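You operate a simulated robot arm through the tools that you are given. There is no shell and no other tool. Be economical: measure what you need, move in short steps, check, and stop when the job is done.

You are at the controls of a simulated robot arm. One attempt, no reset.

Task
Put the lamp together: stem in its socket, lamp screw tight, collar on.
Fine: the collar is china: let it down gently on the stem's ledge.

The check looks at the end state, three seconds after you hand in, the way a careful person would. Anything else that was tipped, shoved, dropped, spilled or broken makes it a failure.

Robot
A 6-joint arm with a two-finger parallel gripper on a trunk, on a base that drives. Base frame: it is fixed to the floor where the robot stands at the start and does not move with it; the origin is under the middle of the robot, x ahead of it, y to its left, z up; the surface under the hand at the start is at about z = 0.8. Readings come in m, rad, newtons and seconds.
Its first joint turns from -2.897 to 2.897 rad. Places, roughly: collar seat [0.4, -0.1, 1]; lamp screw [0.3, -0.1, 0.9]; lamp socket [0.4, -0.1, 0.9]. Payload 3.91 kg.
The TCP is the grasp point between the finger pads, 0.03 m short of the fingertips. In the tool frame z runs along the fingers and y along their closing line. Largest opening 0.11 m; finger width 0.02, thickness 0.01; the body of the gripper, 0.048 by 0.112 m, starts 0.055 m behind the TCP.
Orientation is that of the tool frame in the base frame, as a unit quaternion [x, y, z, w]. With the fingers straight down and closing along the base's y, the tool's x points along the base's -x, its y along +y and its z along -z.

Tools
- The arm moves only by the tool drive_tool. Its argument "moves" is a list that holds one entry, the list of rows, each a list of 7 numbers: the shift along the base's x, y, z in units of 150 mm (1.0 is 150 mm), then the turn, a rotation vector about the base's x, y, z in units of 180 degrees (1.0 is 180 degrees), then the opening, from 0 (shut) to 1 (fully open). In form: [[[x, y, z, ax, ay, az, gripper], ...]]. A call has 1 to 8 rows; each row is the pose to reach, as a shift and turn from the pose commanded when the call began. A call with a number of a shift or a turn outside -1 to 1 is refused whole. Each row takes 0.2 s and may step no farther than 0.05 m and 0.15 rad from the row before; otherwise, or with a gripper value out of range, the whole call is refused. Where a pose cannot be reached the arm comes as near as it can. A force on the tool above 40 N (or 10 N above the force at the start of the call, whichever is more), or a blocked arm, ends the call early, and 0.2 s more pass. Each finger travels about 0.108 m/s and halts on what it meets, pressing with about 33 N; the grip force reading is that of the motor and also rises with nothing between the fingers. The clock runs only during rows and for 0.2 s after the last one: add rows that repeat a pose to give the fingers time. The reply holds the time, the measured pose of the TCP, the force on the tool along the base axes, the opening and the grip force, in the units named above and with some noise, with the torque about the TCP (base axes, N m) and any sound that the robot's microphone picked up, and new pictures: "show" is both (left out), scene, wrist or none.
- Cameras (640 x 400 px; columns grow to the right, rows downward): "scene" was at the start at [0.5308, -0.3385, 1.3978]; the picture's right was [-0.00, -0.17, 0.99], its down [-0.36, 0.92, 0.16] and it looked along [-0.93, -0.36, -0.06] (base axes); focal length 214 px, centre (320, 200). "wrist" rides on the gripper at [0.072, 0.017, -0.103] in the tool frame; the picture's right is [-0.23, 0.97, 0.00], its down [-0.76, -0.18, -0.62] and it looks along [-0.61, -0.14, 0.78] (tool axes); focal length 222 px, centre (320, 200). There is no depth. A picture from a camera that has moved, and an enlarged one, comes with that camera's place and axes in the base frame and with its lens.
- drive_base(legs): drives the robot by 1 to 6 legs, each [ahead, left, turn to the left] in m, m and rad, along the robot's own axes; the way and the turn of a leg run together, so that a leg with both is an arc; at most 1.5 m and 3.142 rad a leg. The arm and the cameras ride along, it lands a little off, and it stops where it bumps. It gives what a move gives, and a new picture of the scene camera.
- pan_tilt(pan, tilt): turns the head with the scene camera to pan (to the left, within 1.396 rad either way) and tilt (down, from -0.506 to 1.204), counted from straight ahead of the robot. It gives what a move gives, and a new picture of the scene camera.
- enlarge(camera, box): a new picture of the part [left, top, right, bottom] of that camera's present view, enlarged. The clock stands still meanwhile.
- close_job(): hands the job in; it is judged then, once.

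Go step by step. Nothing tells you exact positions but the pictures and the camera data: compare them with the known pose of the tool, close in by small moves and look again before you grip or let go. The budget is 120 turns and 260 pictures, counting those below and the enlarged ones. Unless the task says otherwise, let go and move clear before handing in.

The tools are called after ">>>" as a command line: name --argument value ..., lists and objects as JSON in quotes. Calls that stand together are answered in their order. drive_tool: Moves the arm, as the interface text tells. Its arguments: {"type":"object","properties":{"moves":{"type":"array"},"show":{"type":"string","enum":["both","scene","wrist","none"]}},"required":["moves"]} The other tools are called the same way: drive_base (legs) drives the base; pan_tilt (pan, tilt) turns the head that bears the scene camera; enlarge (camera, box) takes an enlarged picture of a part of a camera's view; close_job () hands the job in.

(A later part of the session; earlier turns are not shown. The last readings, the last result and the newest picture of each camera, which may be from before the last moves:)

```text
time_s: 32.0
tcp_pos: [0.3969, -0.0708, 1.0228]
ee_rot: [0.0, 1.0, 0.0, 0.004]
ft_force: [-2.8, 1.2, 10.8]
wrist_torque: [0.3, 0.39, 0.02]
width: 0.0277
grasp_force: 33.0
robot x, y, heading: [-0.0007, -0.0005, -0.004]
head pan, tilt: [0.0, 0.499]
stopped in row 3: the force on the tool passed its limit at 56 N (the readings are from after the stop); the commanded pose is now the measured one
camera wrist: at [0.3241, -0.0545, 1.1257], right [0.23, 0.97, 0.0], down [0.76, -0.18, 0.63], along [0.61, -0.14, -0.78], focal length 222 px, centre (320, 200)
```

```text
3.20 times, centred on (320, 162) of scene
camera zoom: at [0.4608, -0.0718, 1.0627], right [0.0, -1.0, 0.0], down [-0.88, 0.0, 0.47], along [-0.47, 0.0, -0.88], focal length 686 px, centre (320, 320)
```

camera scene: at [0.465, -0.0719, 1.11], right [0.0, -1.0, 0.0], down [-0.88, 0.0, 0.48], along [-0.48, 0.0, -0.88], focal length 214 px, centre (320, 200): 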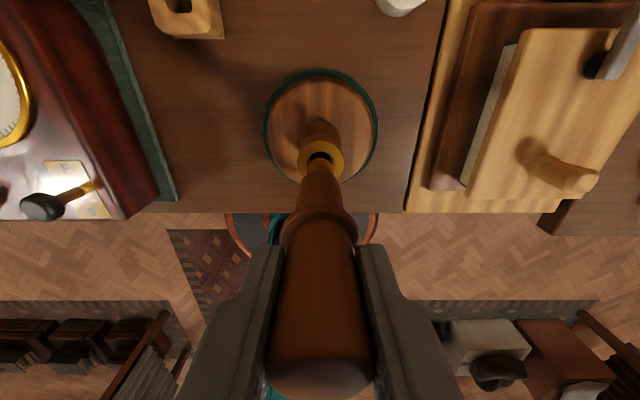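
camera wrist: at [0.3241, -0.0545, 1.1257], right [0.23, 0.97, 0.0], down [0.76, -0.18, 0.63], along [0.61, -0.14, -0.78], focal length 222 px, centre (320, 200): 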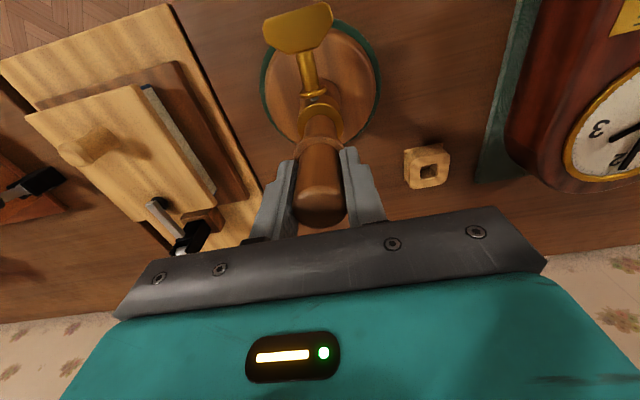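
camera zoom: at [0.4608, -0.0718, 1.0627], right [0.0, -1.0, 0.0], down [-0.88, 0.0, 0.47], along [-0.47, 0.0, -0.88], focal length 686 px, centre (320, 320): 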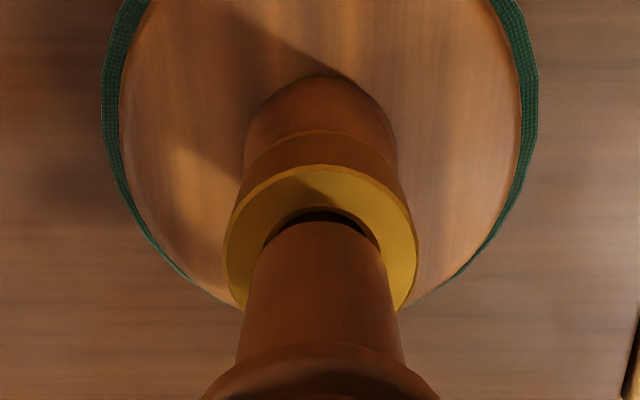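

It stopped at 56 N with the tip about 2 cm in. I'll look closely for what it's catching on.

>>> enlarge --camera "wrist" --box '[260, 60, 380, 135]'

>>> drive_tool --moves '[[[0, 0, 0.02, 0, 0, 0, 0.1], [0.008, 0, 0.02, 0, 0, 0, 0.1], [0.008, 0, 0.02, 0, 0, 0, 0.1]]]' --show "none"

>>> pan_tilt --pan 0 --tilt 0.3

>>> enlarge --camera "scene" --box '[220, 160, 420, 285]'

```text
5.33 times, centred on (320, 98) of wrist
camera zoom: at [0.3241, -0.0545, 1.1257], right [0.23, 0.97, 0.0], down [0.76, -0.18, 0.63], along [0.61, -0.14, -0.78], focal length 1185 px, centre (320, 747)
```

zoom: 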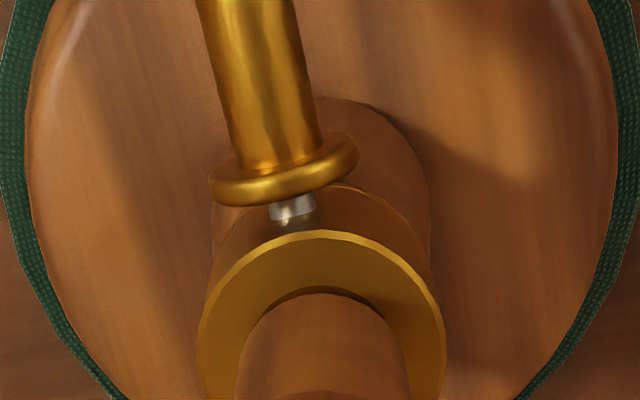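

```text
time_s: 32.8
tcp_pos: [0.3993, -0.0721, 1.0256]
ee_rot: [0.0, 1.0, -0.001, 0.002]
ft_force: [-4.0, -0.8, -0.4]
wrist_torque: [-0.26, 0.47, 0.0]
width: 0.0275
grasp_force: 32.7
robot x, y, heading: [0.0014, 0.0023, -0.004]
head pan, tilt: [0.0, 0.499]
```

```text
time_s: 33.5
tcp_pos: [0.3986, -0.0714, 1.0259]
ee_rot: [0.0, 1.0, -0.001, 0.002]
ft_force: [0.7, 1.2, -0.5]
wrist_torque: [0.09, 0.01, 0.01]
width: 0.0279
grasp_force: 33.2
robot x, y, heading: [0.004, 0.0002, 0.0]
head pan, tilt: [0.0, 0.3]
camera scene: at [0.4811, -0.0715, 1.063], right [0.0, -1.0, 0.0], down [-0.96, 0.0, 0.29], along [-0.29, 0.0, -0.96], focal length 214 px, centre (320, 200)
```

scene: 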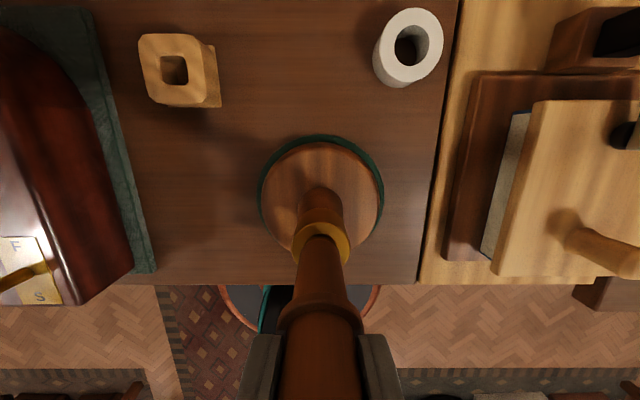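

```text
3.20 times, centred on (320, 222) of scene
camera zoom: at [0.4811, -0.0715, 1.063], right [0.0, -1.0, 0.0], down [-0.96, 0.0, 0.29], along [-0.29, 0.0, -0.96], focal length 686 px, centre (320, 128)
```

zoom: 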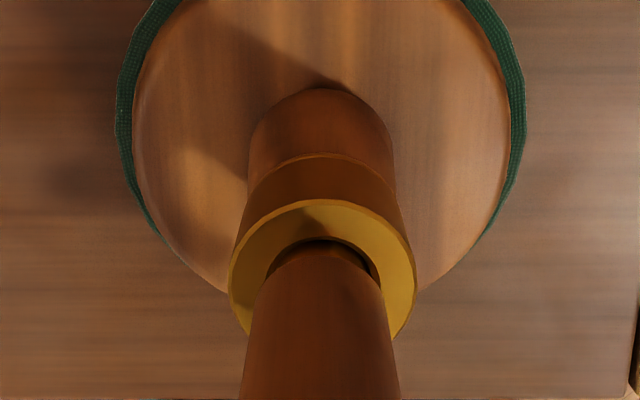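

The wide section at about 27 mm looks bigger than the bore, so it may be a shoulder resting on the rim. I'll centre properly and press down in fine steps to see where it stops.

>>> drive_tool --moves '[[[0.008, -0.003, 0, 0, 0, 0, 0.1], [0.008, -0.003, -0.01, 0, 0, 0, 0.1], [0.008, -0.003, -0.02, 0, 0, 0, 0.1], [0.008, -0.003, -0.025, 0, 0, 0, 0.1]]]' --show "scene"

>>> enlarge --camera "scene" --box '[260, 190, 380, 265]'

>>> enlarge --camera "wrist" --box '[260, 60, 380, 135]'

```text
time_s: 34.5
tcp_pos: [0.3985, -0.0723, 1.0219]
ee_rot: [0.0, 1.0, -0.001, 0.003]
ft_force: [1.8, -1.2, 31.0]
wrist_torque: [-0.46, -0.12, 0.02]
width: 0.0276
grasp_force: 33.5
robot x, y, heading: [0.0021, 0.0005, -0.002]
head pan, tilt: [0.0, 0.3]
camera scene: at [0.4818, -0.0722, 1.0604], right [0.0, -1.0, 0.0], down [-0.96, 0.0, 0.29], along [-0.29, 0.0, -0.96], focal length 214 px, centre (320, 200)
```

scene: 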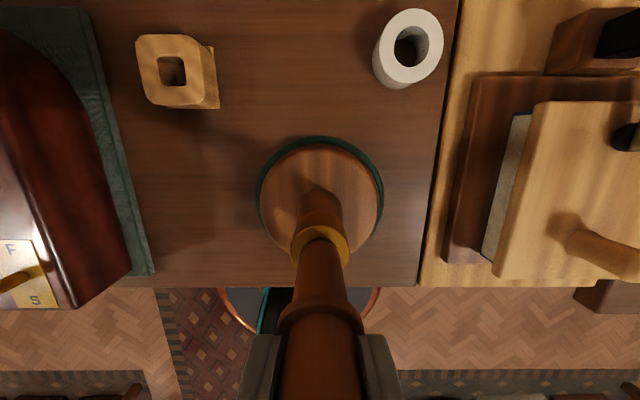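

```text
5.33 times, centred on (320, 228) of scene
camera zoom: at [0.4818, -0.0722, 1.0604], right [0.0, -1.0, 0.0], down [-0.96, 0.0, 0.29], along [-0.29, 0.0, -0.96], focal length 1144 px, centre (320, 53)
```

zoom: 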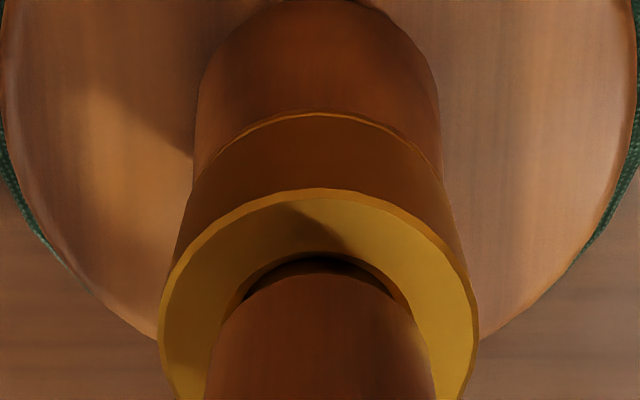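

```text
5.33 times, centred on (320, 98) of wrist
camera zoom: at [0.3265, -0.0549, 1.1254], right [0.23, 0.97, 0.0], down [0.76, -0.18, 0.63], along [0.61, -0.14, -0.78], focal length 1185 px, centre (320, 747)
```

zoom: 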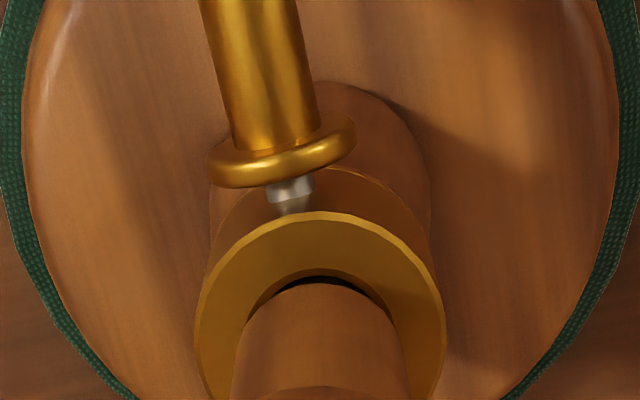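

It stops at the same height with the x offset changed. Given a tenon of about 20 mm and a 27 mm shoulder over a 24 mm bore, that fits the shoulder seating on the rim. I'll ease the preload, release and back straight up for a look.

>>> drive_tool --moves '[[[0, 0, 0.005, 0, 0, 0, 0.1], [0, 0, 0.005, 0, 0, 0, 0.35], [0, 0, 0.005, 0, 0, 0, 0.6], [0, 0, 0.005, 0, 0, 0, 0.6], [0, 0, 0.15, 0, 0, 0, 0.6], [0, 0, 0.4, 0, 0, 0, 0.6], [0, 0, 0.7, 0, 0, 0, 0.6], [0, 0, 0.95, 0, 0, 0, 0.6]]]' --show "both"

>>> enlarge --camera "scene" --box '[220, 140, 420, 265]'

>>> enlarge --camera "wrist" --box '[200, 20, 440, 170]'

```text
time_s: 36.3
tcp_pos: [0.401, -0.0719, 1.1637]
ee_rot: [-0.001, 1.0, -0.002, 0.003]
ft_force: [0.2, 0.4, 0.1]
wrist_torque: [0.03, 0.01, -0.01]
width: 0.066
grasp_force: 0.0
robot x, y, heading: [0.0001, -0.0037, 0.001]
head pan, tilt: [0.0, 0.3]
camera scene: at [0.4823, -0.0729, 1.2009], right [0.0, -1.0, 0.0], down [-0.96, 0.0, 0.29], along [-0.29, 0.0, -0.96], focal length 214 px, centre (320, 200)
camera wrist: at [0.3272, -0.0556, 1.2664], right [0.23, 0.97, 0.0], down [0.76, -0.18, 0.63], along [0.61, -0.14, -0.78], focal length 222 px, centre (320, 200)
```

scene: 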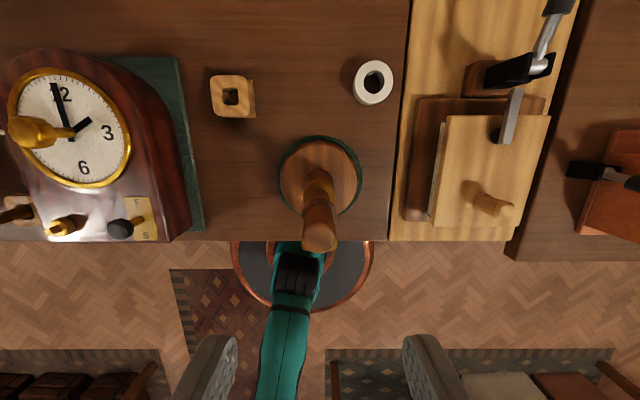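
wrist: 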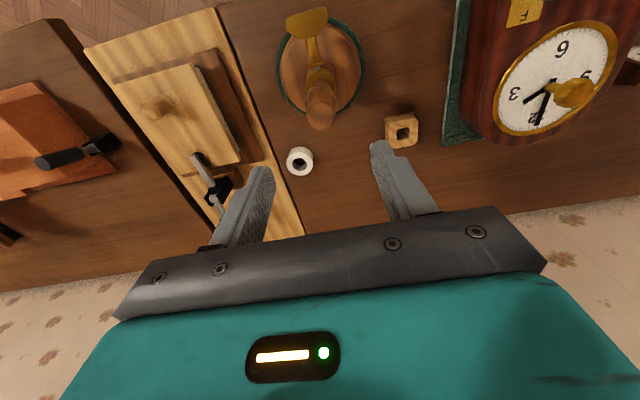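

```text
3.20 times, centred on (320, 202) of scene
camera zoom: at [0.4823, -0.0729, 1.2009], right [0.0, -1.0, 0.0], down [-0.96, 0.0, 0.29], along [-0.29, 0.0, -0.96], focal length 686 px, centre (320, 192)
```

zoom: 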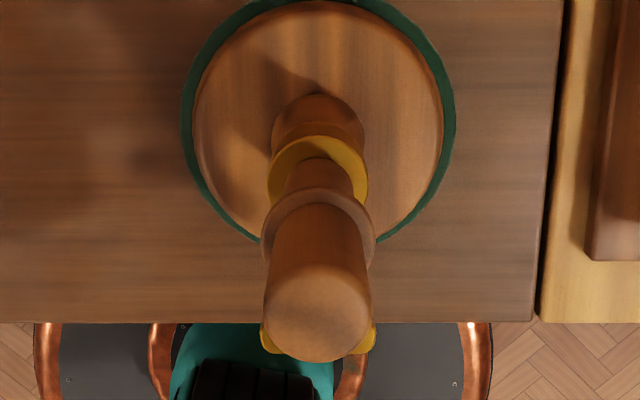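

```text
2.67 times, centred on (320, 95) of wrist
camera zoom: at [0.3272, -0.0556, 1.2664], right [0.23, 0.97, 0.0], down [0.76, -0.18, 0.63], along [0.61, -0.14, -0.78], focal length 592 px, centre (320, 480)
```

zoom: 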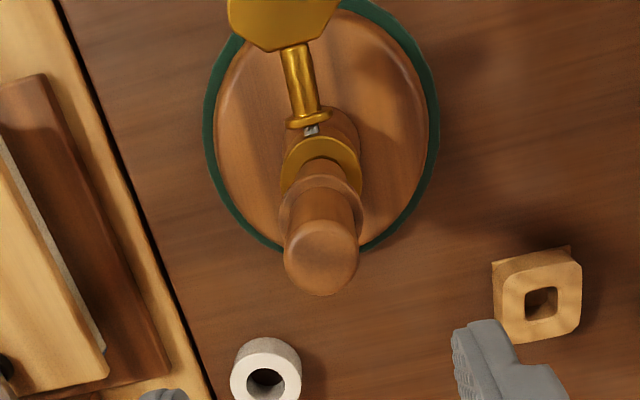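

The stem is standing in the socket. I'll swing out to the right, in front of the bench edge, for a side view of the seat and the screw.

>>> drive_tool --moves '[[[-0.15, -0.231, 0, 0, 0, 0, 0.6], [-0.3, -0.462, 0, 0, 0, 0, 0.6], [-0.45, -0.693, 0, 0, 0, 0, 0.6], [-0.6, -0.925, 0, 0, 0, 0, 0.6]]]' --show "none"

>>> drive_tool --moves '[[[-0.15, -0.231, -0.15, 0, 0, 0, 0.6], [-0.3, -0.462, -0.3, 0, 0, 0, 0.6], [-0.45, -0.693, -0.45, 0, 0, 0, 0.6], [-0.6, -0.925, -0.6, 0, 0, 0, 0.6], [-0.6, -0.925, -0.6, 0, 0, 0, 0.6]]]' --show "none"

>>> pan_tilt --pan 1.2 --tilt 0

```text
time_s: 37.3
tcp_pos: [0.308, -0.2121, 1.165]
ee_rot: [0.0, 1.0, 0.0, 0.003]
ft_force: [-0.5, -0.2, 0.4]
wrist_torque: [-0.01, 0.01, -0.01]
width: 0.0657
grasp_force: 0.0
robot x, y, heading: [-0.0029, 0.001, 0.0]
head pan, tilt: [0.0, 0.3]
```

```text
time_s: 38.5
tcp_pos: [0.2201, -0.3496, 1.074]
ee_rot: [0.0, 1.0, -0.001, 0.002]
ft_force: [-0.7, 0.3, -0.7]
wrist_torque: [-0.03, -0.01, -0.02]
width: 0.0659
grasp_force: 0.1
robot x, y, heading: [0.0027, -0.0014, 0.0]
head pan, tilt: [0.0, 0.3]
```

```text
time_s: 39.9
tcp_pos: [0.2206, -0.3481, 1.0737]
ee_rot: [0.0, 1.0, -0.001, 0.003]
ft_force: [0.4, 0.2, 0.4]
wrist_torque: [0.01, -0.03, 0.0]
width: 0.0662
grasp_force: 0.1
robot x, y, heading: [-0.0035, 0.0016, -0.003]
head pan, tilt: [1.201, 0.0]
camera scene: at [0.3298, -0.2652, 1.1726], right [0.0, -0.36, -0.93], down [-1.0, 0.0, 0.0], along [0.0, 0.93, -0.36], focal length 214 px, centre (320, 200)
```

scene: 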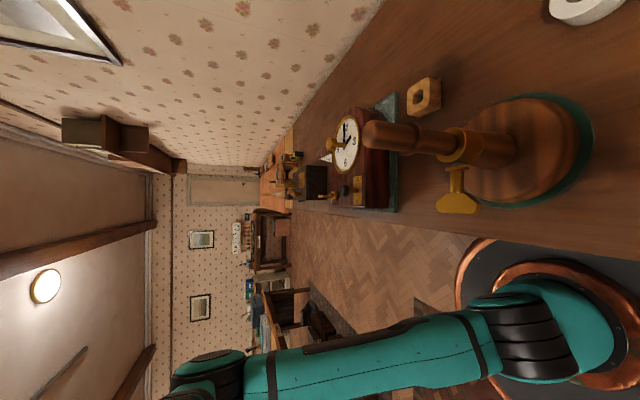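

A good view. I'll lower about 10 cm more and zoom in on the lamp.

>>> drive_tool --moves '[[[0, 0, -0.25, 0, 0, 0, 0.6], [0, 0, -0.5, 0, 0, 0, 0.6], [0, 0, -0.7, 0, 0, 0, 0.6], [0, 0, -0.7, 0, 0, 0, 0.6]]]' --show "scene"

>>> enlarge --camera "scene" --box '[320, 60, 520, 220]'

>>> enlarge --camera "scene" --box '[360, 140, 488, 220]'

```text
time_s: 40.9
tcp_pos: [0.2185, -0.3492, 0.9694]
ee_rot: [0.0, 1.0, -0.001, 0.003]
ft_force: [1.4, -0.3, 0.8]
wrist_torque: [0.0, -0.01, -0.01]
width: 0.0657
grasp_force: 0.1
robot x, y, heading: [0.0001, -0.0009, 0.001]
head pan, tilt: [1.201, 0.0]
camera scene: at [0.3293, -0.2659, 1.0681], right [0.0, -0.36, -0.93], down [-1.0, 0.0, 0.0], along [0.0, 0.93, -0.36], focal length 214 px, centre (320, 200)
```

scene: 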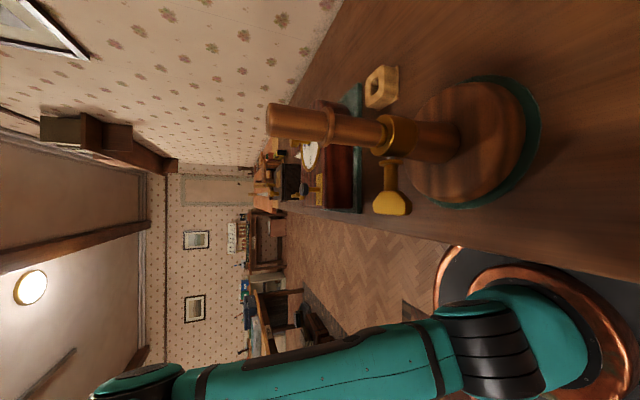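

```text
2.50 times, centred on (420, 140) of scene
camera zoom: at [0.3293, -0.2659, 1.0681], right [0.0, -0.36, -0.93], down [-1.0, 0.0, 0.0], along [0.0, 0.93, -0.36], focal length 536 px, centre (70, 350)
```

zoom: 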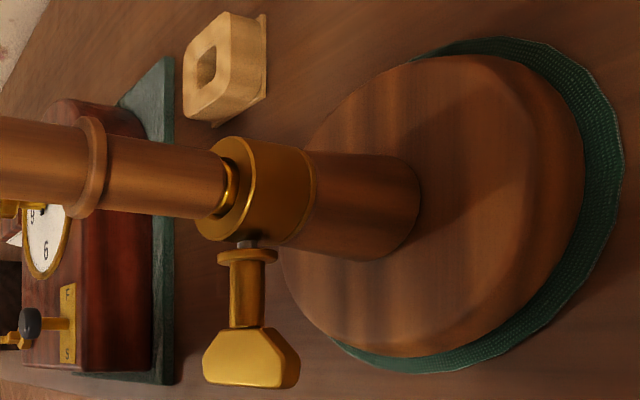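

```text
5.00 times, centred on (424, 180) of scene
camera zoom: at [0.3293, -0.2659, 1.0681], right [0.0, -0.36, -0.93], down [-1.0, 0.0, 0.0], along [0.0, 0.93, -0.36], focal length 1072 px, centre (-200, 300)
```

zoom: 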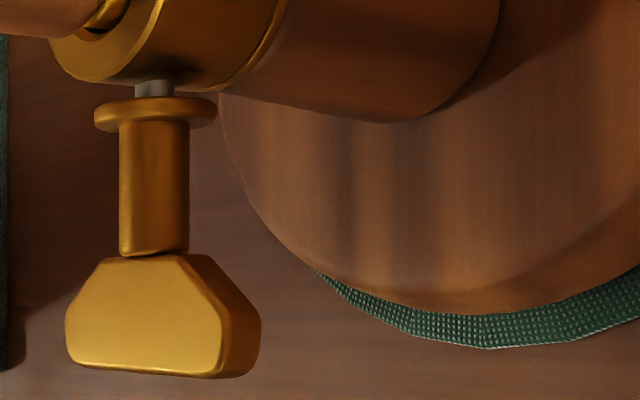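

Next I'll zoom into the stem-to-socket joint.

>>> enlarge --camera "scene" --box '[355, 100, 435, 150]'

>>> enlarge --camera "scene" --box '[260, 90, 388, 170]'

```text
8.00 times, centred on (395, 125) of scene
camera zoom: at [0.3293, -0.2659, 1.0681], right [0.0, -0.36, -0.93], down [-1.0, 0.0, 0.0], along [0.0, 0.93, -0.36], focal length 1716 px, centre (-280, 800)
```

zoom: 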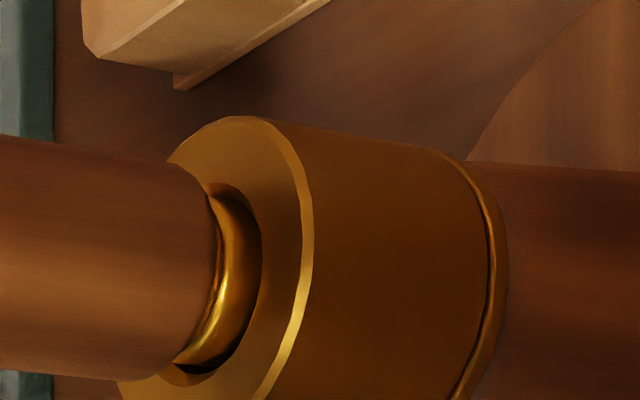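

```text
5.00 times, centred on (324, 130) of scene
camera zoom: at [0.3293, -0.2659, 1.0681], right [0.0, -0.36, -0.93], down [-1.0, 0.0, 0.0], along [0.0, 0.93, -0.36], focal length 1072 px, centre (300, 550)
```

zoom: 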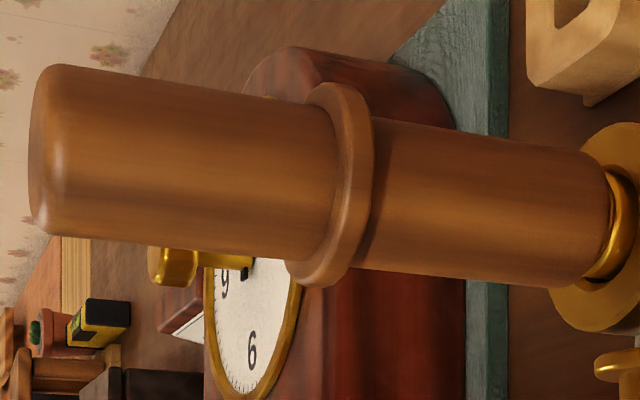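

The stem is leaning about 1° and its shoulder still sits about 7 mm above the rim, so it probably jammed crooked. I'll regrip it with the fingers closing along x, which squares it up, then press again. First I'll go up and back over it while turning the hand 90°.

>>> drive_tool --moves '[[[0, 0, 0.33, 0, 0.0019, 0, 0.6], [0, 0, 0.66, 0, 0.0019, 0, 0.6], [0, 0, 0.99, 0, 0.0019, 0, 0.6], [0, 0, 1, 0, 0.0019, -0.045, 0.6], [0, 0, 1, 0, 0.0019, -0.09, 0.6], [0, 0, 1, 0, 0.0019, -0.135, 0.6], [0, 0, 1, 0, 0.0019, -0.18, 0.6], [0, 0, 1, 0, 0.0019, -0.225, 0.6]]]' --show "none"

>>> drive_tool --moves '[[[0.1, 0.16, 0.1, 0, 0, -0.045, 0.6], [0.2, 0.32, 0.2, 0, 0, -0.09, 0.6], [0.3, 0.48, 0.3, 0, 0, -0.135, 0.6], [0.4, 0.64, 0.31, 0, 0, -0.18, 0.6], [0.5, 0.8, 0.31, 0, 0, -0.225, 0.6], [0.6, 0.93, 0.31, 0, 0, -0.27, 0.6], [0.6, 0.93, 0.31, 0, 0, -0.275, 0.6]]]' --show "none"

>>> drive_tool --moves '[[[0.15, 0.231, 0, 0, 0, 0, 0.6], [0.3, 0.462, 0, 0, 0, 0, 0.6], [0.45, 0.693, 0, 0, 0, 0, 0.6], [0.6, 0.915, 0, 0, 0, 0, 0.6], [0.6, 0.915, 0, 0, 0, 0, 0.6]]]' --show "none"

>>> pan_tilt --pan 0 --tilt 0.6

```text
time_s: 42.7
tcp_pos: [0.2196, -0.3499, 1.1187]
ee_rot: [0.347, 0.938, -0.002, -0.001]
ft_force: [0.1, -0.4, 0.4]
wrist_torque: [0.03, -0.04, -0.03]
width: 0.0658
grasp_force: 0.1
robot x, y, heading: [0.0002, 0.0003, 0.001]
head pan, tilt: [1.201, 0.0]
```

```text
time_s: 44.3
tcp_pos: [0.3096, -0.2107, 1.1673]
ee_rot: [0.707, 0.707, -0.001, -0.002]
ft_force: [0.2, -0.6, -1.0]
wrist_torque: [-0.01, -0.02, -0.01]
width: 0.0661
grasp_force: 0.1
robot x, y, heading: [0.0006, 0.0005, -0.0]
head pan, tilt: [1.201, 0.0]
```

```text
time_s: 45.5
tcp_pos: [0.4007, -0.0736, 1.1662]
ee_rot: [0.708, 0.707, -0.002, -0.001]
ft_force: [-0.1, 0.0, 0.2]
wrist_torque: [0.03, 0.02, 0.02]
width: 0.066
grasp_force: 0.1
robot x, y, heading: [-0.002, -0.0017, 0.005]
head pan, tilt: [1.201, 0.0]
```

```text
time_s: 46.9
tcp_pos: [0.3994, -0.074, 1.1662]
ee_rot: [0.707, 0.707, -0.002, -0.001]
ft_force: [-0.5, 1.1, 0.3]
wrist_torque: [0.0, 0.03, 0.0]
width: 0.0658
grasp_force: 0.0
robot x, y, heading: [-0.0022, -0.0007, -0.001]
head pan, tilt: [0.0, 0.6]
camera scene: at [0.4008, -0.1283, 1.2075], right [-1.0, 0.0, 0.0], down [0.0, 0.82, 0.57], along [0.0, 0.57, -0.82], focal length 214 px, centre (320, 200)
```

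scene: 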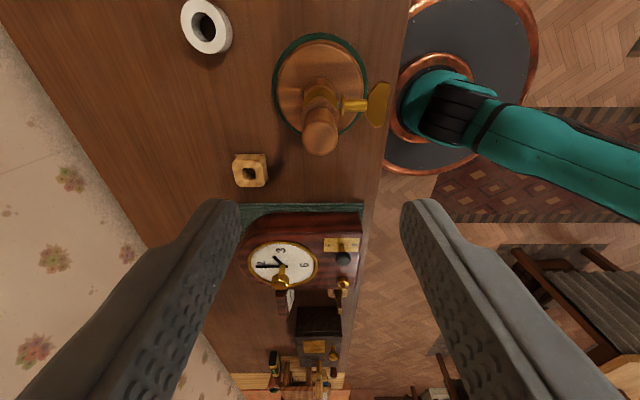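

The fingers now straddle along x with the stem centred. I'll go down and close on it.

>>> drive_tool --moves '[[[0, 0, -0.25, 0, 0, 0, 0.6], [0, 0, -0.5, 0, 0, 0, 0.6], [0, 0, -0.75, 0, 0, 0, 0.6], [0, 0, -0.94, 0, 0, 0, 0.6], [0, 0, -0.94, 0, 0, 0, 0.35], [0, 0, -0.94, 0, 0, 0, 0.1], [0, 0, -0.94, 0, 0, 0, 0.1], [0, 0, -0.94, 0, 0, 0, 0.1]]]'

>>> enlarge --camera "scene" --box '[240, 50, 400, 150]'

```text
time_s: 48.7
tcp_pos: [0.4005, -0.0735, 1.0237]
ee_rot: [0.707, 0.707, -0.001, -0.001]
ft_force: [0.5, 0.2, 0.7]
wrist_torque: [0.0, -0.16, -0.01]
width: 0.0281
grasp_force: 32.5
robot x, y, heading: [-0.0011, -0.0008, 0.004]
head pan, tilt: [0.0, 0.6]
camera scene: at [0.4005, -0.1282, 1.0664], right [-1.0, 0.0, 0.0], down [0.0, 0.82, 0.57], along [0.0, 0.57, -0.82], focal length 214 px, centre (320, 200)
camera wrist: at [0.4176, -0.0008, 1.1277], right [0.97, -0.23, 0.0], down [-0.18, -0.76, 0.62], along [-0.14, -0.61, -0.78], focal length 222 px, centre (320, 200)
```

scene: 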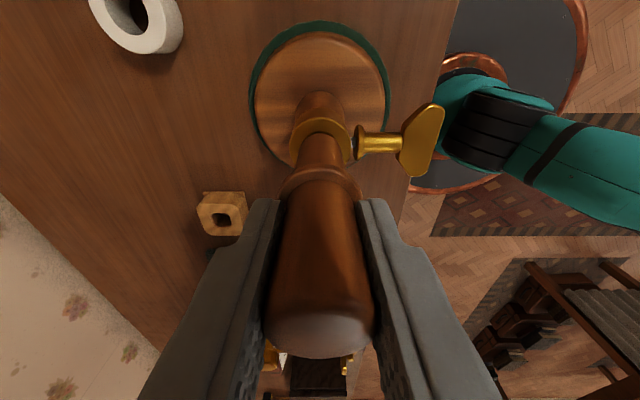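
wrist: 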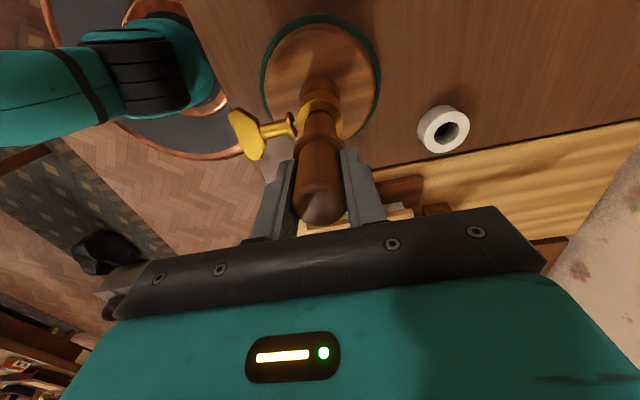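

```text
4.00 times, centred on (320, 100) of scene
camera zoom: at [0.4005, -0.1282, 1.0664], right [-1.0, 0.0, 0.0], down [0.0, 0.82, 0.57], along [0.0, 0.57, -0.82], focal length 858 px, centre (320, 600)
```

zoom: 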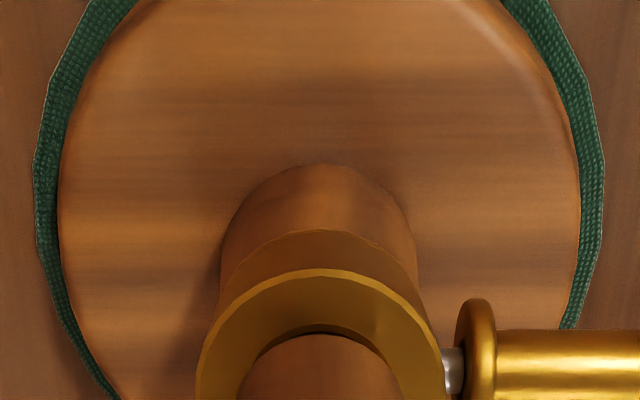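

Gripped. I'll press gently in small steps.

>>> drive_tool --moves '[[[0, 0.006, -0.01, 0, 0, 0, 0.1], [0, 0.006, -0.02, 0, 0, 0, 0.1], [0, 0.006, -0.03, 0, 0, 0, 0.1], [0, 0.006, -0.04, 0, 0, 0, 0.1], [0, 0.006, -0.05, 0, 0, 0, 0.1], [0, 0.006, -0.06, 0, 0, 0, 0.1]]]' --show "scene"

>>> enlarge --camera "scene" --box '[260, 90, 380, 165]'

```text
time_s: 49.5
tcp_pos: [0.3992, -0.0715, 1.0227]
ee_rot: [0.707, 0.707, 0.0, 0.0]
ft_force: [-2.1, -0.1, 8.4]
wrist_torque: [0.1, 0.48, 0.0]
width: 0.0279
grasp_force: 32.9
robot x, y, heading: [-0.0004, 0.0002, 0.003]
head pan, tilt: [0.0, 0.6]
stopped in row 3: the force on the tool passed its limit at 45 N (the readings are from after the stop); the commanded pose is now the measured one
camera scene: at [0.4, -0.127, 1.0649], right [-1.0, 0.0, 0.0], down [0.0, 0.83, 0.56], along [0.0, 0.56, -0.83], focal length 214 px, centre (320, 200)
```

scene: 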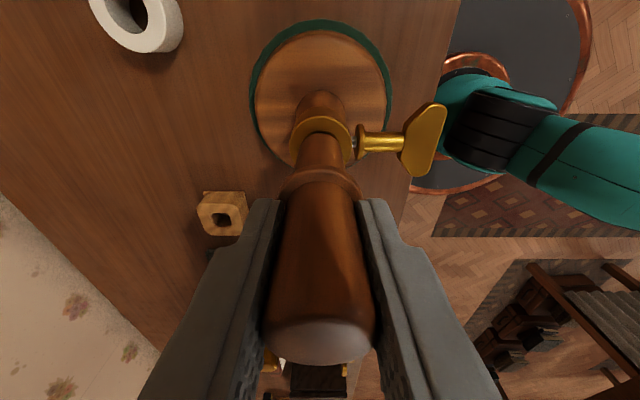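

```text
5.33 times, centred on (320, 128) of scene
camera zoom: at [0.4, -0.127, 1.0649], right [-1.0, 0.0, 0.0], down [0.0, 0.83, 0.56], along [0.0, 0.56, -0.83], focal length 1144 px, centre (320, 587)
```

zoom: 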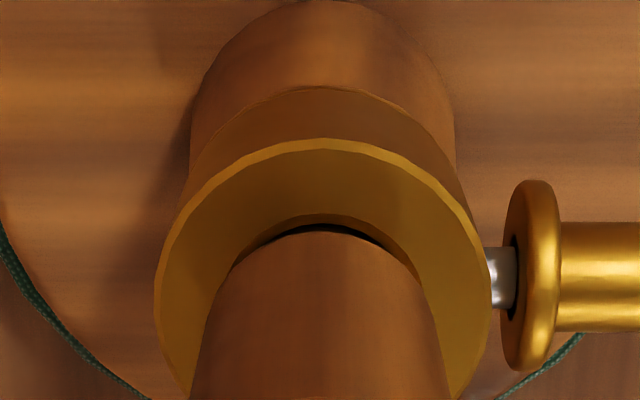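

It's a hard stop at the same height again. I'll try light twisting in case there's a key, then lift out to inspect the tenon and bore if needed.

>>> drive_tool --moves '[[[0, 0, 0.002, 0, 0, 0.04, 0.1], [0, 0, 0, 0, 0, 0.08, 0.1], [0, 0, -0.003, 0, 0, 0.12, 0.1], [0, 0, -0.006, 0, 0, 0.08, 0.1], [0, 0, -0.006, 0, 0, 0.04, 0.1], [0, 0, -0.006, 0, 0, 0, 0.1], [0, 0, -0.006, 0, 0, -0.04, 0.1], [0, 0, -0.006, 0, 0, -0.08, 0.1]]]' --show "none"

```text
time_s: 50.9
tcp_pos: [0.3995, -0.0724, 1.0229]
ee_rot: [0.68, 0.733, 0.001, 0.002]
ft_force: [-2.4, -0.7, 7.5]
wrist_torque: [0.0, 0.48, 0.04]
width: 0.0278
grasp_force: 32.8
robot x, y, heading: [-0.001, 0.0024, -0.003]
head pan, tilt: [0.0, 0.6]
stopped in row 6: the force on the tool passed its limit at 42 N (the readings are from after the stop); the commanded pose is now the measured one
```

Twisting doesn't help. I'll lift the stem out about 6 cm and inspect its lower end and the bore.

>>> drive_tool --moves '[[[0, 0, 0.1, 0, 0, 0, 0.1], [0, 0, 0.2, 0, 0, -0.012, 0.1], [0, 0, 0.35, 0, 0, -0.024, 0.1], [0, 0, 0.5, 0, 0, -0.024, 0.1], [0, 0, 0.5, 0, 0, -0.024, 0.1]]]' --show "both"

>>> enlarge --camera "scene" --box '[240, 60, 400, 160]'

>>> enlarge --camera "wrist" --box '[260, 60, 380, 135]'

```text
time_s: 52.1
tcp_pos: [0.4004, -0.0725, 1.0969]
ee_rot: [0.707, 0.707, 0.001, 0.0]
ft_force: [-0.6, 0.4, 0.0]
wrist_torque: [-0.01, 0.0, 0.03]
width: 0.028
grasp_force: 33.1
robot x, y, heading: [-0.0008, -0.0001, -0.001]
head pan, tilt: [0.0, 0.6]
camera scene: at [0.4001, -0.1271, 1.1391], right [-1.0, 0.0, 0.0], down [0.0, 0.83, 0.56], along [0.0, 0.56, -0.83], focal length 214 px, centre (320, 200)
camera wrist: at [0.4169, 0.0003, 1.2004], right [0.97, -0.23, 0.0], down [-0.18, -0.76, 0.62], along [-0.14, -0.61, -0.78], focal length 222 px, centre (320, 200)
```

scene: 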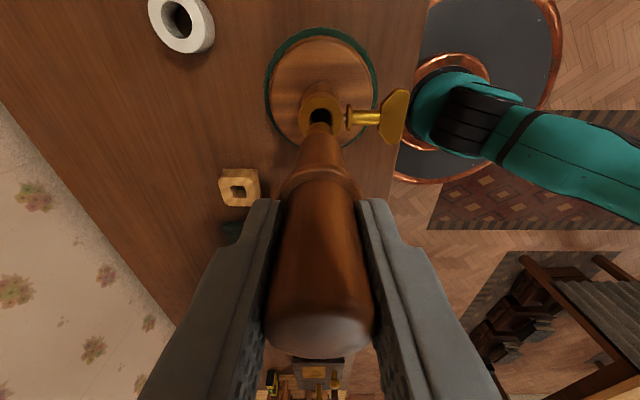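
wrist: 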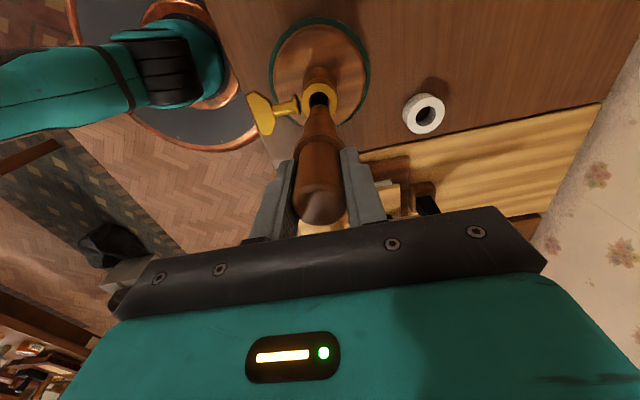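

```text
4.00 times, centred on (320, 110) of scene
camera zoom: at [0.4001, -0.1271, 1.1391], right [-1.0, 0.0, 0.0], down [0.0, 0.83, 0.56], along [0.0, 0.56, -0.83], focal length 858 px, centre (320, 560)
```

zoom: 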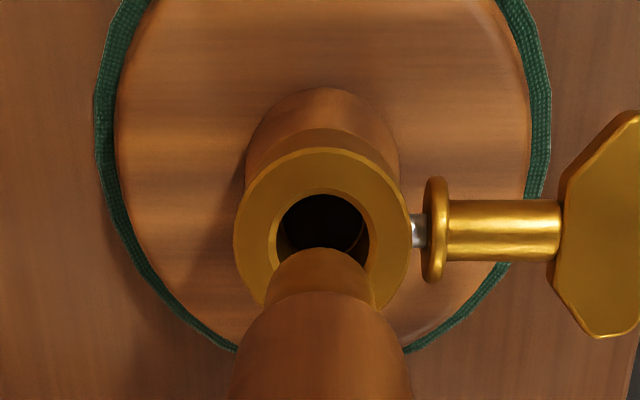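

```text
5.33 times, centred on (320, 98) of wrist
camera zoom: at [0.4169, 0.0003, 1.2004], right [0.97, -0.23, 0.0], down [-0.18, -0.76, 0.62], along [-0.14, -0.61, -0.78], focal length 1185 px, centre (320, 747)
```

zoom: 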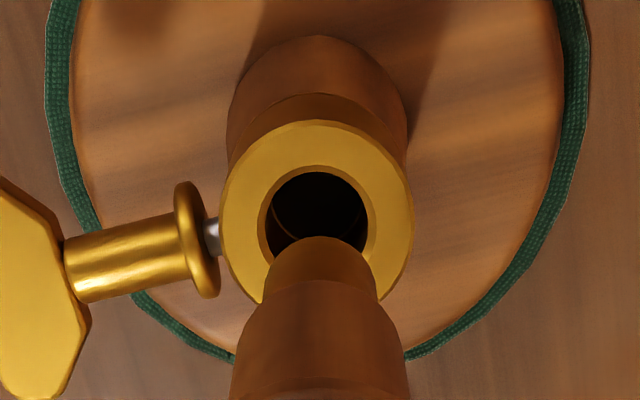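

>>> enlarge --camera "wrist" --box '[304, 88, 336, 108]'

>>> enlarge --camera "scene" --box '[304, 104, 336, 124]'

```text
16.00 times, centred on (320, 98) of wrist
camera zoom: at [0.4169, 0.0003, 1.2004], right [0.97, -0.23, 0.0], down [-0.18, -0.76, 0.62], along [-0.14, -0.61, -0.78], focal length 3554 px, centre (320, 1832)
```

zoom: 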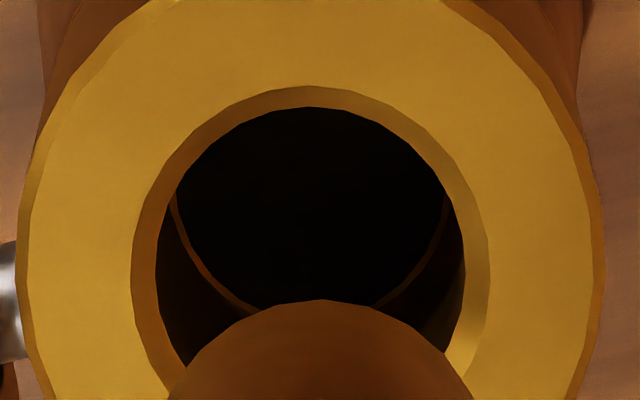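

```text
16.00 times, centred on (320, 114) of scene
camera zoom: at [0.4001, -0.1271, 1.1391], right [-1.0, 0.0, 0.0], down [0.0, 0.83, 0.56], along [0.0, 0.56, -0.83], focal length 3432 px, centre (320, 1576)
```

zoom: 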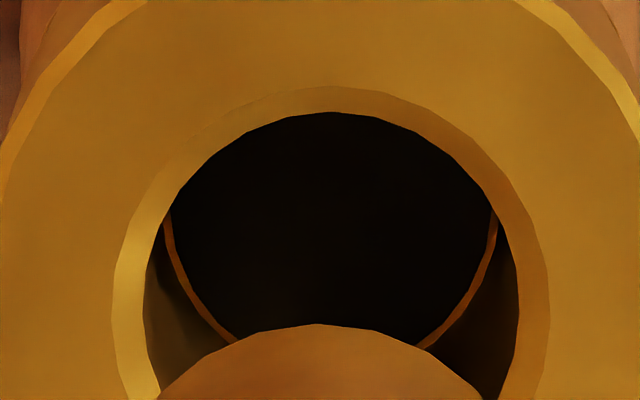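

The bore has a second, slightly narrower lip about 24 mm down, and the tip has been catching on it. My measurements put the tip about 0.6 mm off in x and 1.5 mm off in y, so I'll correct that and lower again.

>>> drive_tool --moves '[[[-0.004, 0.0107, -0.15, 0, 0, 0, 0.1], [-0.004, 0.0107, -0.3, 0, 0, 0, 0.1], [-0.004, 0.0107, -0.4, 0, 0, 0, 0.1], [-0.004, 0.0107, -0.46, 0, 0, 0, 0.1], [-0.004, 0.0107, -0.48, 0, 0, 0, 0.1], [-0.004, 0.0107, -0.5, 0, 0, 0, 0.1], [-0.004, 0.0107, -0.52, 0, 0, 0, 0.1], [-0.004, 0.0107, -0.54, 0, 0, 0, 0.1]]]' --show "none"

```text
time_s: 53.6
tcp_pos: [0.3989, -0.0716, 1.0228]
ee_rot: [0.707, 0.707, 0.002, 0.004]
ft_force: [-3.0, 0.2, 9.7]
wrist_torque: [0.12, 0.48, 0.03]
width: 0.0279
grasp_force: 32.7
robot x, y, heading: [0.0014, -0.0019, -0.005]
head pan, tilt: [0.0, 0.6]
stopped in row 7: the force on the tool passed its limit at 48 N (the readings are from after the stop); the commanded pose is now the measured one
```

Still on the lip. I'll press lightly and make a small spiral around this position.

>>> drive_tool --moves '[[[0, 0, -0.004, 0, 0, 0, 0.1], [0.005, 0, -0.005, 0, 0, 0, 0.1], [0.004, 0.004, -0.005, 0, 0, 0, 0.1], [0, 0.006, -0.005, 0, 0, 0, 0.1], [0.008, 0.004, -0.005, 0, 0, 0, 0.1], [0.01, 0, -0.005, 0, 0, 0, 0.1], [0.008, -0.004, -0.005, 0, 0, 0, 0.1], [0.004, -0.006, -0.005, 0, 0, 0, 0.1]]]' --show "none"

```text
time_s: 54.8
tcp_pos: [0.3997, -0.0705, 1.0224]
ee_rot: [0.707, 0.707, 0.001, 0.005]
ft_force: [-4.7, -1.3, 9.1]
wrist_torque: [-0.1, 0.72, -0.01]
width: 0.0279
grasp_force: 32.6
robot x, y, heading: [0.0006, -0.0023, 0.003]
head pan, tilt: [0.0, 0.6]
stopped in row 5: the force on the tool passed its limit at 41 N (the readings are from after the stop); the commanded pose is now the measured one
```

The hand has picked up about 0.6° of tilt from the earlier stops, which offsets the tip. I'll lift 3 mm, square the hand and check for zero side force.

>>> drive_tool --moves '[[[0, 0, 0.02, 0, 0, 0, 0.1], [0, 0, 0.025, 0.0018, 0.0027, 0, 0.1], [-0.002, -0.004, 0.025, 0.0018, 0.0027, 0, 0.1], [-0.002, -0.004, 0.025, 0.0018, 0.0027, 0, 0.1]]]' --show "none"

>>> enlarge --camera "scene" --box '[280, 105, 360, 155]'

```text
time_s: 55.8
tcp_pos: [0.3998, -0.0711, 1.0266]
ee_rot: [0.707, 0.707, 0.001, -0.002]
ft_force: [0.2, -0.3, -0.1]
wrist_torque: [-0.04, -0.08, 0.0]
width: 0.0279
grasp_force: 33.7
robot x, y, heading: [0.0016, -0.0002, 0.006]
head pan, tilt: [0.0, 0.6]
```

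```text
8.00 times, centred on (320, 130) of scene
camera zoom: at [0.3997, -0.1259, 1.0679], right [-1.0, 0.0, 0.0], down [0.0, 0.82, 0.57], along [0.0, 0.57, -0.82], focal length 1716 px, centre (320, 760)
```

zoom: 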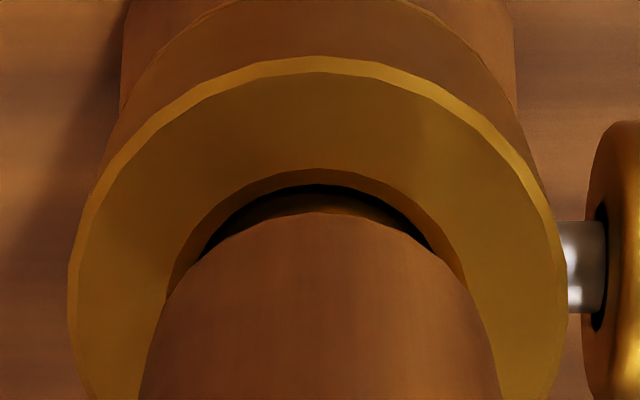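

Forces are zero and the stem looks centred. I'll press down again.

>>> drive_tool --moves '[[[0, 0, -0.015, 0, 0, 0, 0.1], [0, 0, -0.025, 0, 0, 0, 0.1], [0, 0, -0.035, 0, 0, 0, 0.1], [0, 0, -0.045, 0, 0, 0, 0.1], [0, 0, -0.055, 0, 0, 0, 0.1]]]' --show "none"

```text
time_s: 56.7
tcp_pos: [0.3985, -0.0708, 1.0224]
ee_rot: [0.707, 0.707, 0.002, 0.0]
ft_force: [-3.0, -0.8, 10.1]
wrist_torque: [0.13, 0.48, 0.06]
width: 0.0279
grasp_force: 32.5
robot x, y, heading: [-0.0029, 0.0008, -0.006]
head pan, tilt: [0.0, 0.6]
stopped in row 4: the force on the tool passed its limit at 46 N (the readings are from after the stop); the commanded pose is now the measured one
```

I'll probe the contact at steady force at a few x offsets.

>>> drive_tool --moves '[[[0, 0, -0.004, 0, 0, 0, 0.1], [0, 0, -0.004, 0, 0, 0, 0.1], [0, 0, -0.004, 0, 0, 0, 0.1]]]' --show "none"

>>> drive_tool --moves '[[[-0.005, 0, 0, 0, 0, 0, 0.1], [-0.005, 0, 0, 0, 0, 0, 0.1], [-0.005, 0, 0, 0, 0, 0, 0.1]]]' --show "none"

>>> drive_tool --moves '[[[-0.005, 0, 0, 0, 0, 0, 0.1], [-0.005, 0, 0, 0, 0, 0, 0.1], [-0.005, 0, 0, 0, 0, 0, 0.1]]]' --show "none"

>>> drive_tool --moves '[[[-0.005, 0, 0, 0, 0, 0, 0.1], [-0.005, 0, 0, 0, 0, 0, 0.1], [-0.005, 0, 0, 0, 0, 0, 0.1]]]' --show "none"

```text
time_s: 57.5
tcp_pos: [0.3991, -0.0715, 1.0225]
ee_rot: [0.707, 0.707, 0.003, 0.002]
ft_force: [-0.7, -1.3, 34.1]
wrist_torque: [0.17, 0.3, -0.02]
width: 0.0278
grasp_force: 32.9
robot x, y, heading: [-0.0043, -0.0008, 0.007]
head pan, tilt: [0.0, 0.6]
```

```text
time_s: 58.4
tcp_pos: [0.3998, -0.0708, 1.0229]
ee_rot: [0.707, 0.707, 0.003, 0.002]
ft_force: [-1.8, 0.1, 9.6]
wrist_torque: [0.06, 0.35, 0.03]
width: 0.0276
grasp_force: 33.3
robot x, y, heading: [-0.0025, 0.002, 0.0]
head pan, tilt: [0.0, 0.6]
stopped in row 3: the force on the tool passed its limit at 44 N (the readings are from after the stop); the commanded pose is now the measured one
```

```text
time_s: 59.2
tcp_pos: [0.3984, -0.0721, 1.0222]
ee_rot: [0.707, 0.707, 0.003, 0.002]
ft_force: [5.7, -1.1, 17.2]
wrist_torque: [0.08, -0.7, -0.05]
width: 0.0281
grasp_force: 32.9
robot x, y, heading: [-0.0018, -0.0011, -0.001]
head pan, tilt: [0.0, 0.6]
```

```text
time_s: 60.0
tcp_pos: [0.3969, -0.0707, 1.023]
ee_rot: [0.707, 0.707, 0.002, 0.002]
ft_force: [14.4, -1.2, 31.1]
wrist_torque: [0.04, -1.35, -0.03]
width: 0.0278
grasp_force: 32.5
robot x, y, heading: [0.0025, -0.0022, -0.002]
head pan, tilt: [0.0, 0.6]
```

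At steady force the contact point sits on the +y, slightly -x edge of the tip. I'll lift slightly, go back to the zero-side-force x, shift -y and press.

>>> drive_tool --moves '[[[0.004, 0, 0.01, 0, 0, 0, 0.1], [0.01, -0.006, 0.014, 0.0006, 0.0016, 0, 0.1], [0.01, -0.008, 0.014, 0.0006, 0.0016, 0, 0.1], [0.01, -0.008, 0.014, 0.0006, 0.0016, 0, 0.1]]]' --show "none"

>>> drive_tool --moves '[[[0, 0, -0.008, 0, 0, 0, 0.1], [0, 0, -0.014, 0, 0, 0, 0.1], [0, 0, -0.017, 0, 0, 0, 0.1], [0, 0, -0.017, 0, 0, 0, 0.1]]]' --show "none"

```text
time_s: 61.0
tcp_pos: [0.3996, -0.0729, 1.0243]
ee_rot: [0.707, 0.707, 0.001, -0.001]
ft_force: [6.1, 0.0, -4.0]
wrist_torque: [0.04, -0.71, 0.04]
width: 0.0278
grasp_force: 33.0
robot x, y, heading: [0.0016, 0.0009, -0.004]
head pan, tilt: [0.0, 0.6]
```

```text
time_s: 62.0
tcp_pos: [0.3986, -0.0739, 1.0234]
ee_rot: [0.707, 0.707, 0.002, 0.0]
ft_force: [5.3, 1.9, 23.8]
wrist_torque: [0.22, -0.56, 0.01]
width: 0.0276
grasp_force: 33.7
robot x, y, heading: [-0.0043, 0.0017, 0.001]
head pan, tilt: [0.0, 0.6]
```

The side force now points +x, so I'll shift +x by about 0.6 mm under light pressure.

>>> drive_tool --moves '[[[0.003, 0.001, 0, 0, 0, 0, 0.1], [0.005, 0.001, -0.001, 0, 0, 0, 0.1], [0.005, 0.001, -0.002, 0, 0, 0, 0.1]]]' --show "none"

>>> drive_tool --moves '[[[0.003, 0, 0, 0, 0, 0, 0.1], [0.004, 0, -0.001, 0, 0, 0, 0.1], [0.004, 0, -0.002, 0, 0, 0, 0.1]]]' --show "none"

```text
time_s: 62.8
tcp_pos: [0.4, -0.072, 1.0226]
ee_rot: [0.708, 0.707, 0.002, 0.0]
ft_force: [-3.2, 0.5, 9.2]
wrist_torque: [0.11, 0.5, 0.02]
width: 0.028
grasp_force: 33.0
robot x, y, heading: [0.0001, -0.0014, 0.005]
head pan, tilt: [0.0, 0.6]
stopped in row 3: the force on the tool passed its limit at 42 N (the readings are from after the stop); the commanded pose is now the measured one
```

```text
time_s: 63.6
tcp_pos: [0.4005, -0.0721, 1.0223]
ee_rot: [0.708, 0.706, 0.003, 0.001]
ft_force: [-7.6, 2.4, 23.4]
wrist_torque: [0.2, 0.96, -0.07]
width: 0.0277
grasp_force: 33.2
robot x, y, heading: [-0.0008, 0.0013, 0.002]
head pan, tilt: [0.0, 0.6]
```

There's a narrower lower bore, about 21.7 mm against a tenon of about 20 mm, so I need a finer search. I'll slide in -x in 0.5 mm steps and read the force after each.

>>> drive_tool --moves '[[[-0.0035, 0, 0, 0, 0, 0, 0.1], [-0.0035, 0, 0, 0, 0, 0, 0.1]]]' --show "none"

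>>> drive_tool --moves '[[[-0.0035, 0, 0, 0, 0, 0, 0.1], [-0.0035, 0, 0, 0, 0, 0, 0.1]]]' --show "none"

>>> drive_tool --moves '[[[-0.0035, 0, 0, 0, 0, 0, 0.1], [-0.0035, 0, 0, 0, 0, 0, 0.1]]]' --show "none"

>>> drive_tool --moves '[[[-0.0035, 0, 0, 0, 0, 0, 0.1], [-0.0035, 0, 0, 0, 0, 0, 0.1]]]' --show "none"

```text
time_s: 64.2
tcp_pos: [0.3993, -0.0722, 1.0232]
ee_rot: [0.708, 0.706, 0.003, 0.0]
ft_force: [0.5, 0.2, 32.2]
wrist_torque: [-0.01, -0.23, 0.01]
width: 0.0274
grasp_force: 33.4
robot x, y, heading: [0.0025, 0.0024, 0.001]
head pan, tilt: [0.0, 0.6]
```

```text
time_s: 64.8
tcp_pos: [0.3995, -0.073, 1.0231]
ee_rot: [0.707, 0.707, 0.002, 0.0]
ft_force: [7.4, -1.6, 32.2]
wrist_torque: [-0.06, -0.88, -0.02]
width: 0.028
grasp_force: 32.7
robot x, y, heading: [0.0012, -0.0016, -0.0]
head pan, tilt: [0.0, 0.6]
```

```text
time_s: 65.4
tcp_pos: [0.3991, -0.0724, 1.0226]
ee_rot: [0.707, 0.707, 0.002, -0.001]
ft_force: [11.9, -1.6, 33.2]
wrist_torque: [-0.16, -1.29, 0.01]
width: 0.028
grasp_force: 33.2
robot x, y, heading: [-0.0003, 0.0013, 0.004]
head pan, tilt: [0.0, 0.6]
```

```text
time_s: 66.0
tcp_pos: [0.3983, -0.0715, 1.0226]
ee_rot: [0.708, 0.706, 0.002, -0.001]
ft_force: [13.6, -0.6, 35.7]
wrist_torque: [-0.12, -1.4, 0.03]
width: 0.0279
grasp_force: 33.0
robot x, y, heading: [-0.0005, -0.0005, -0.001]
head pan, tilt: [0.0, 0.6]
```

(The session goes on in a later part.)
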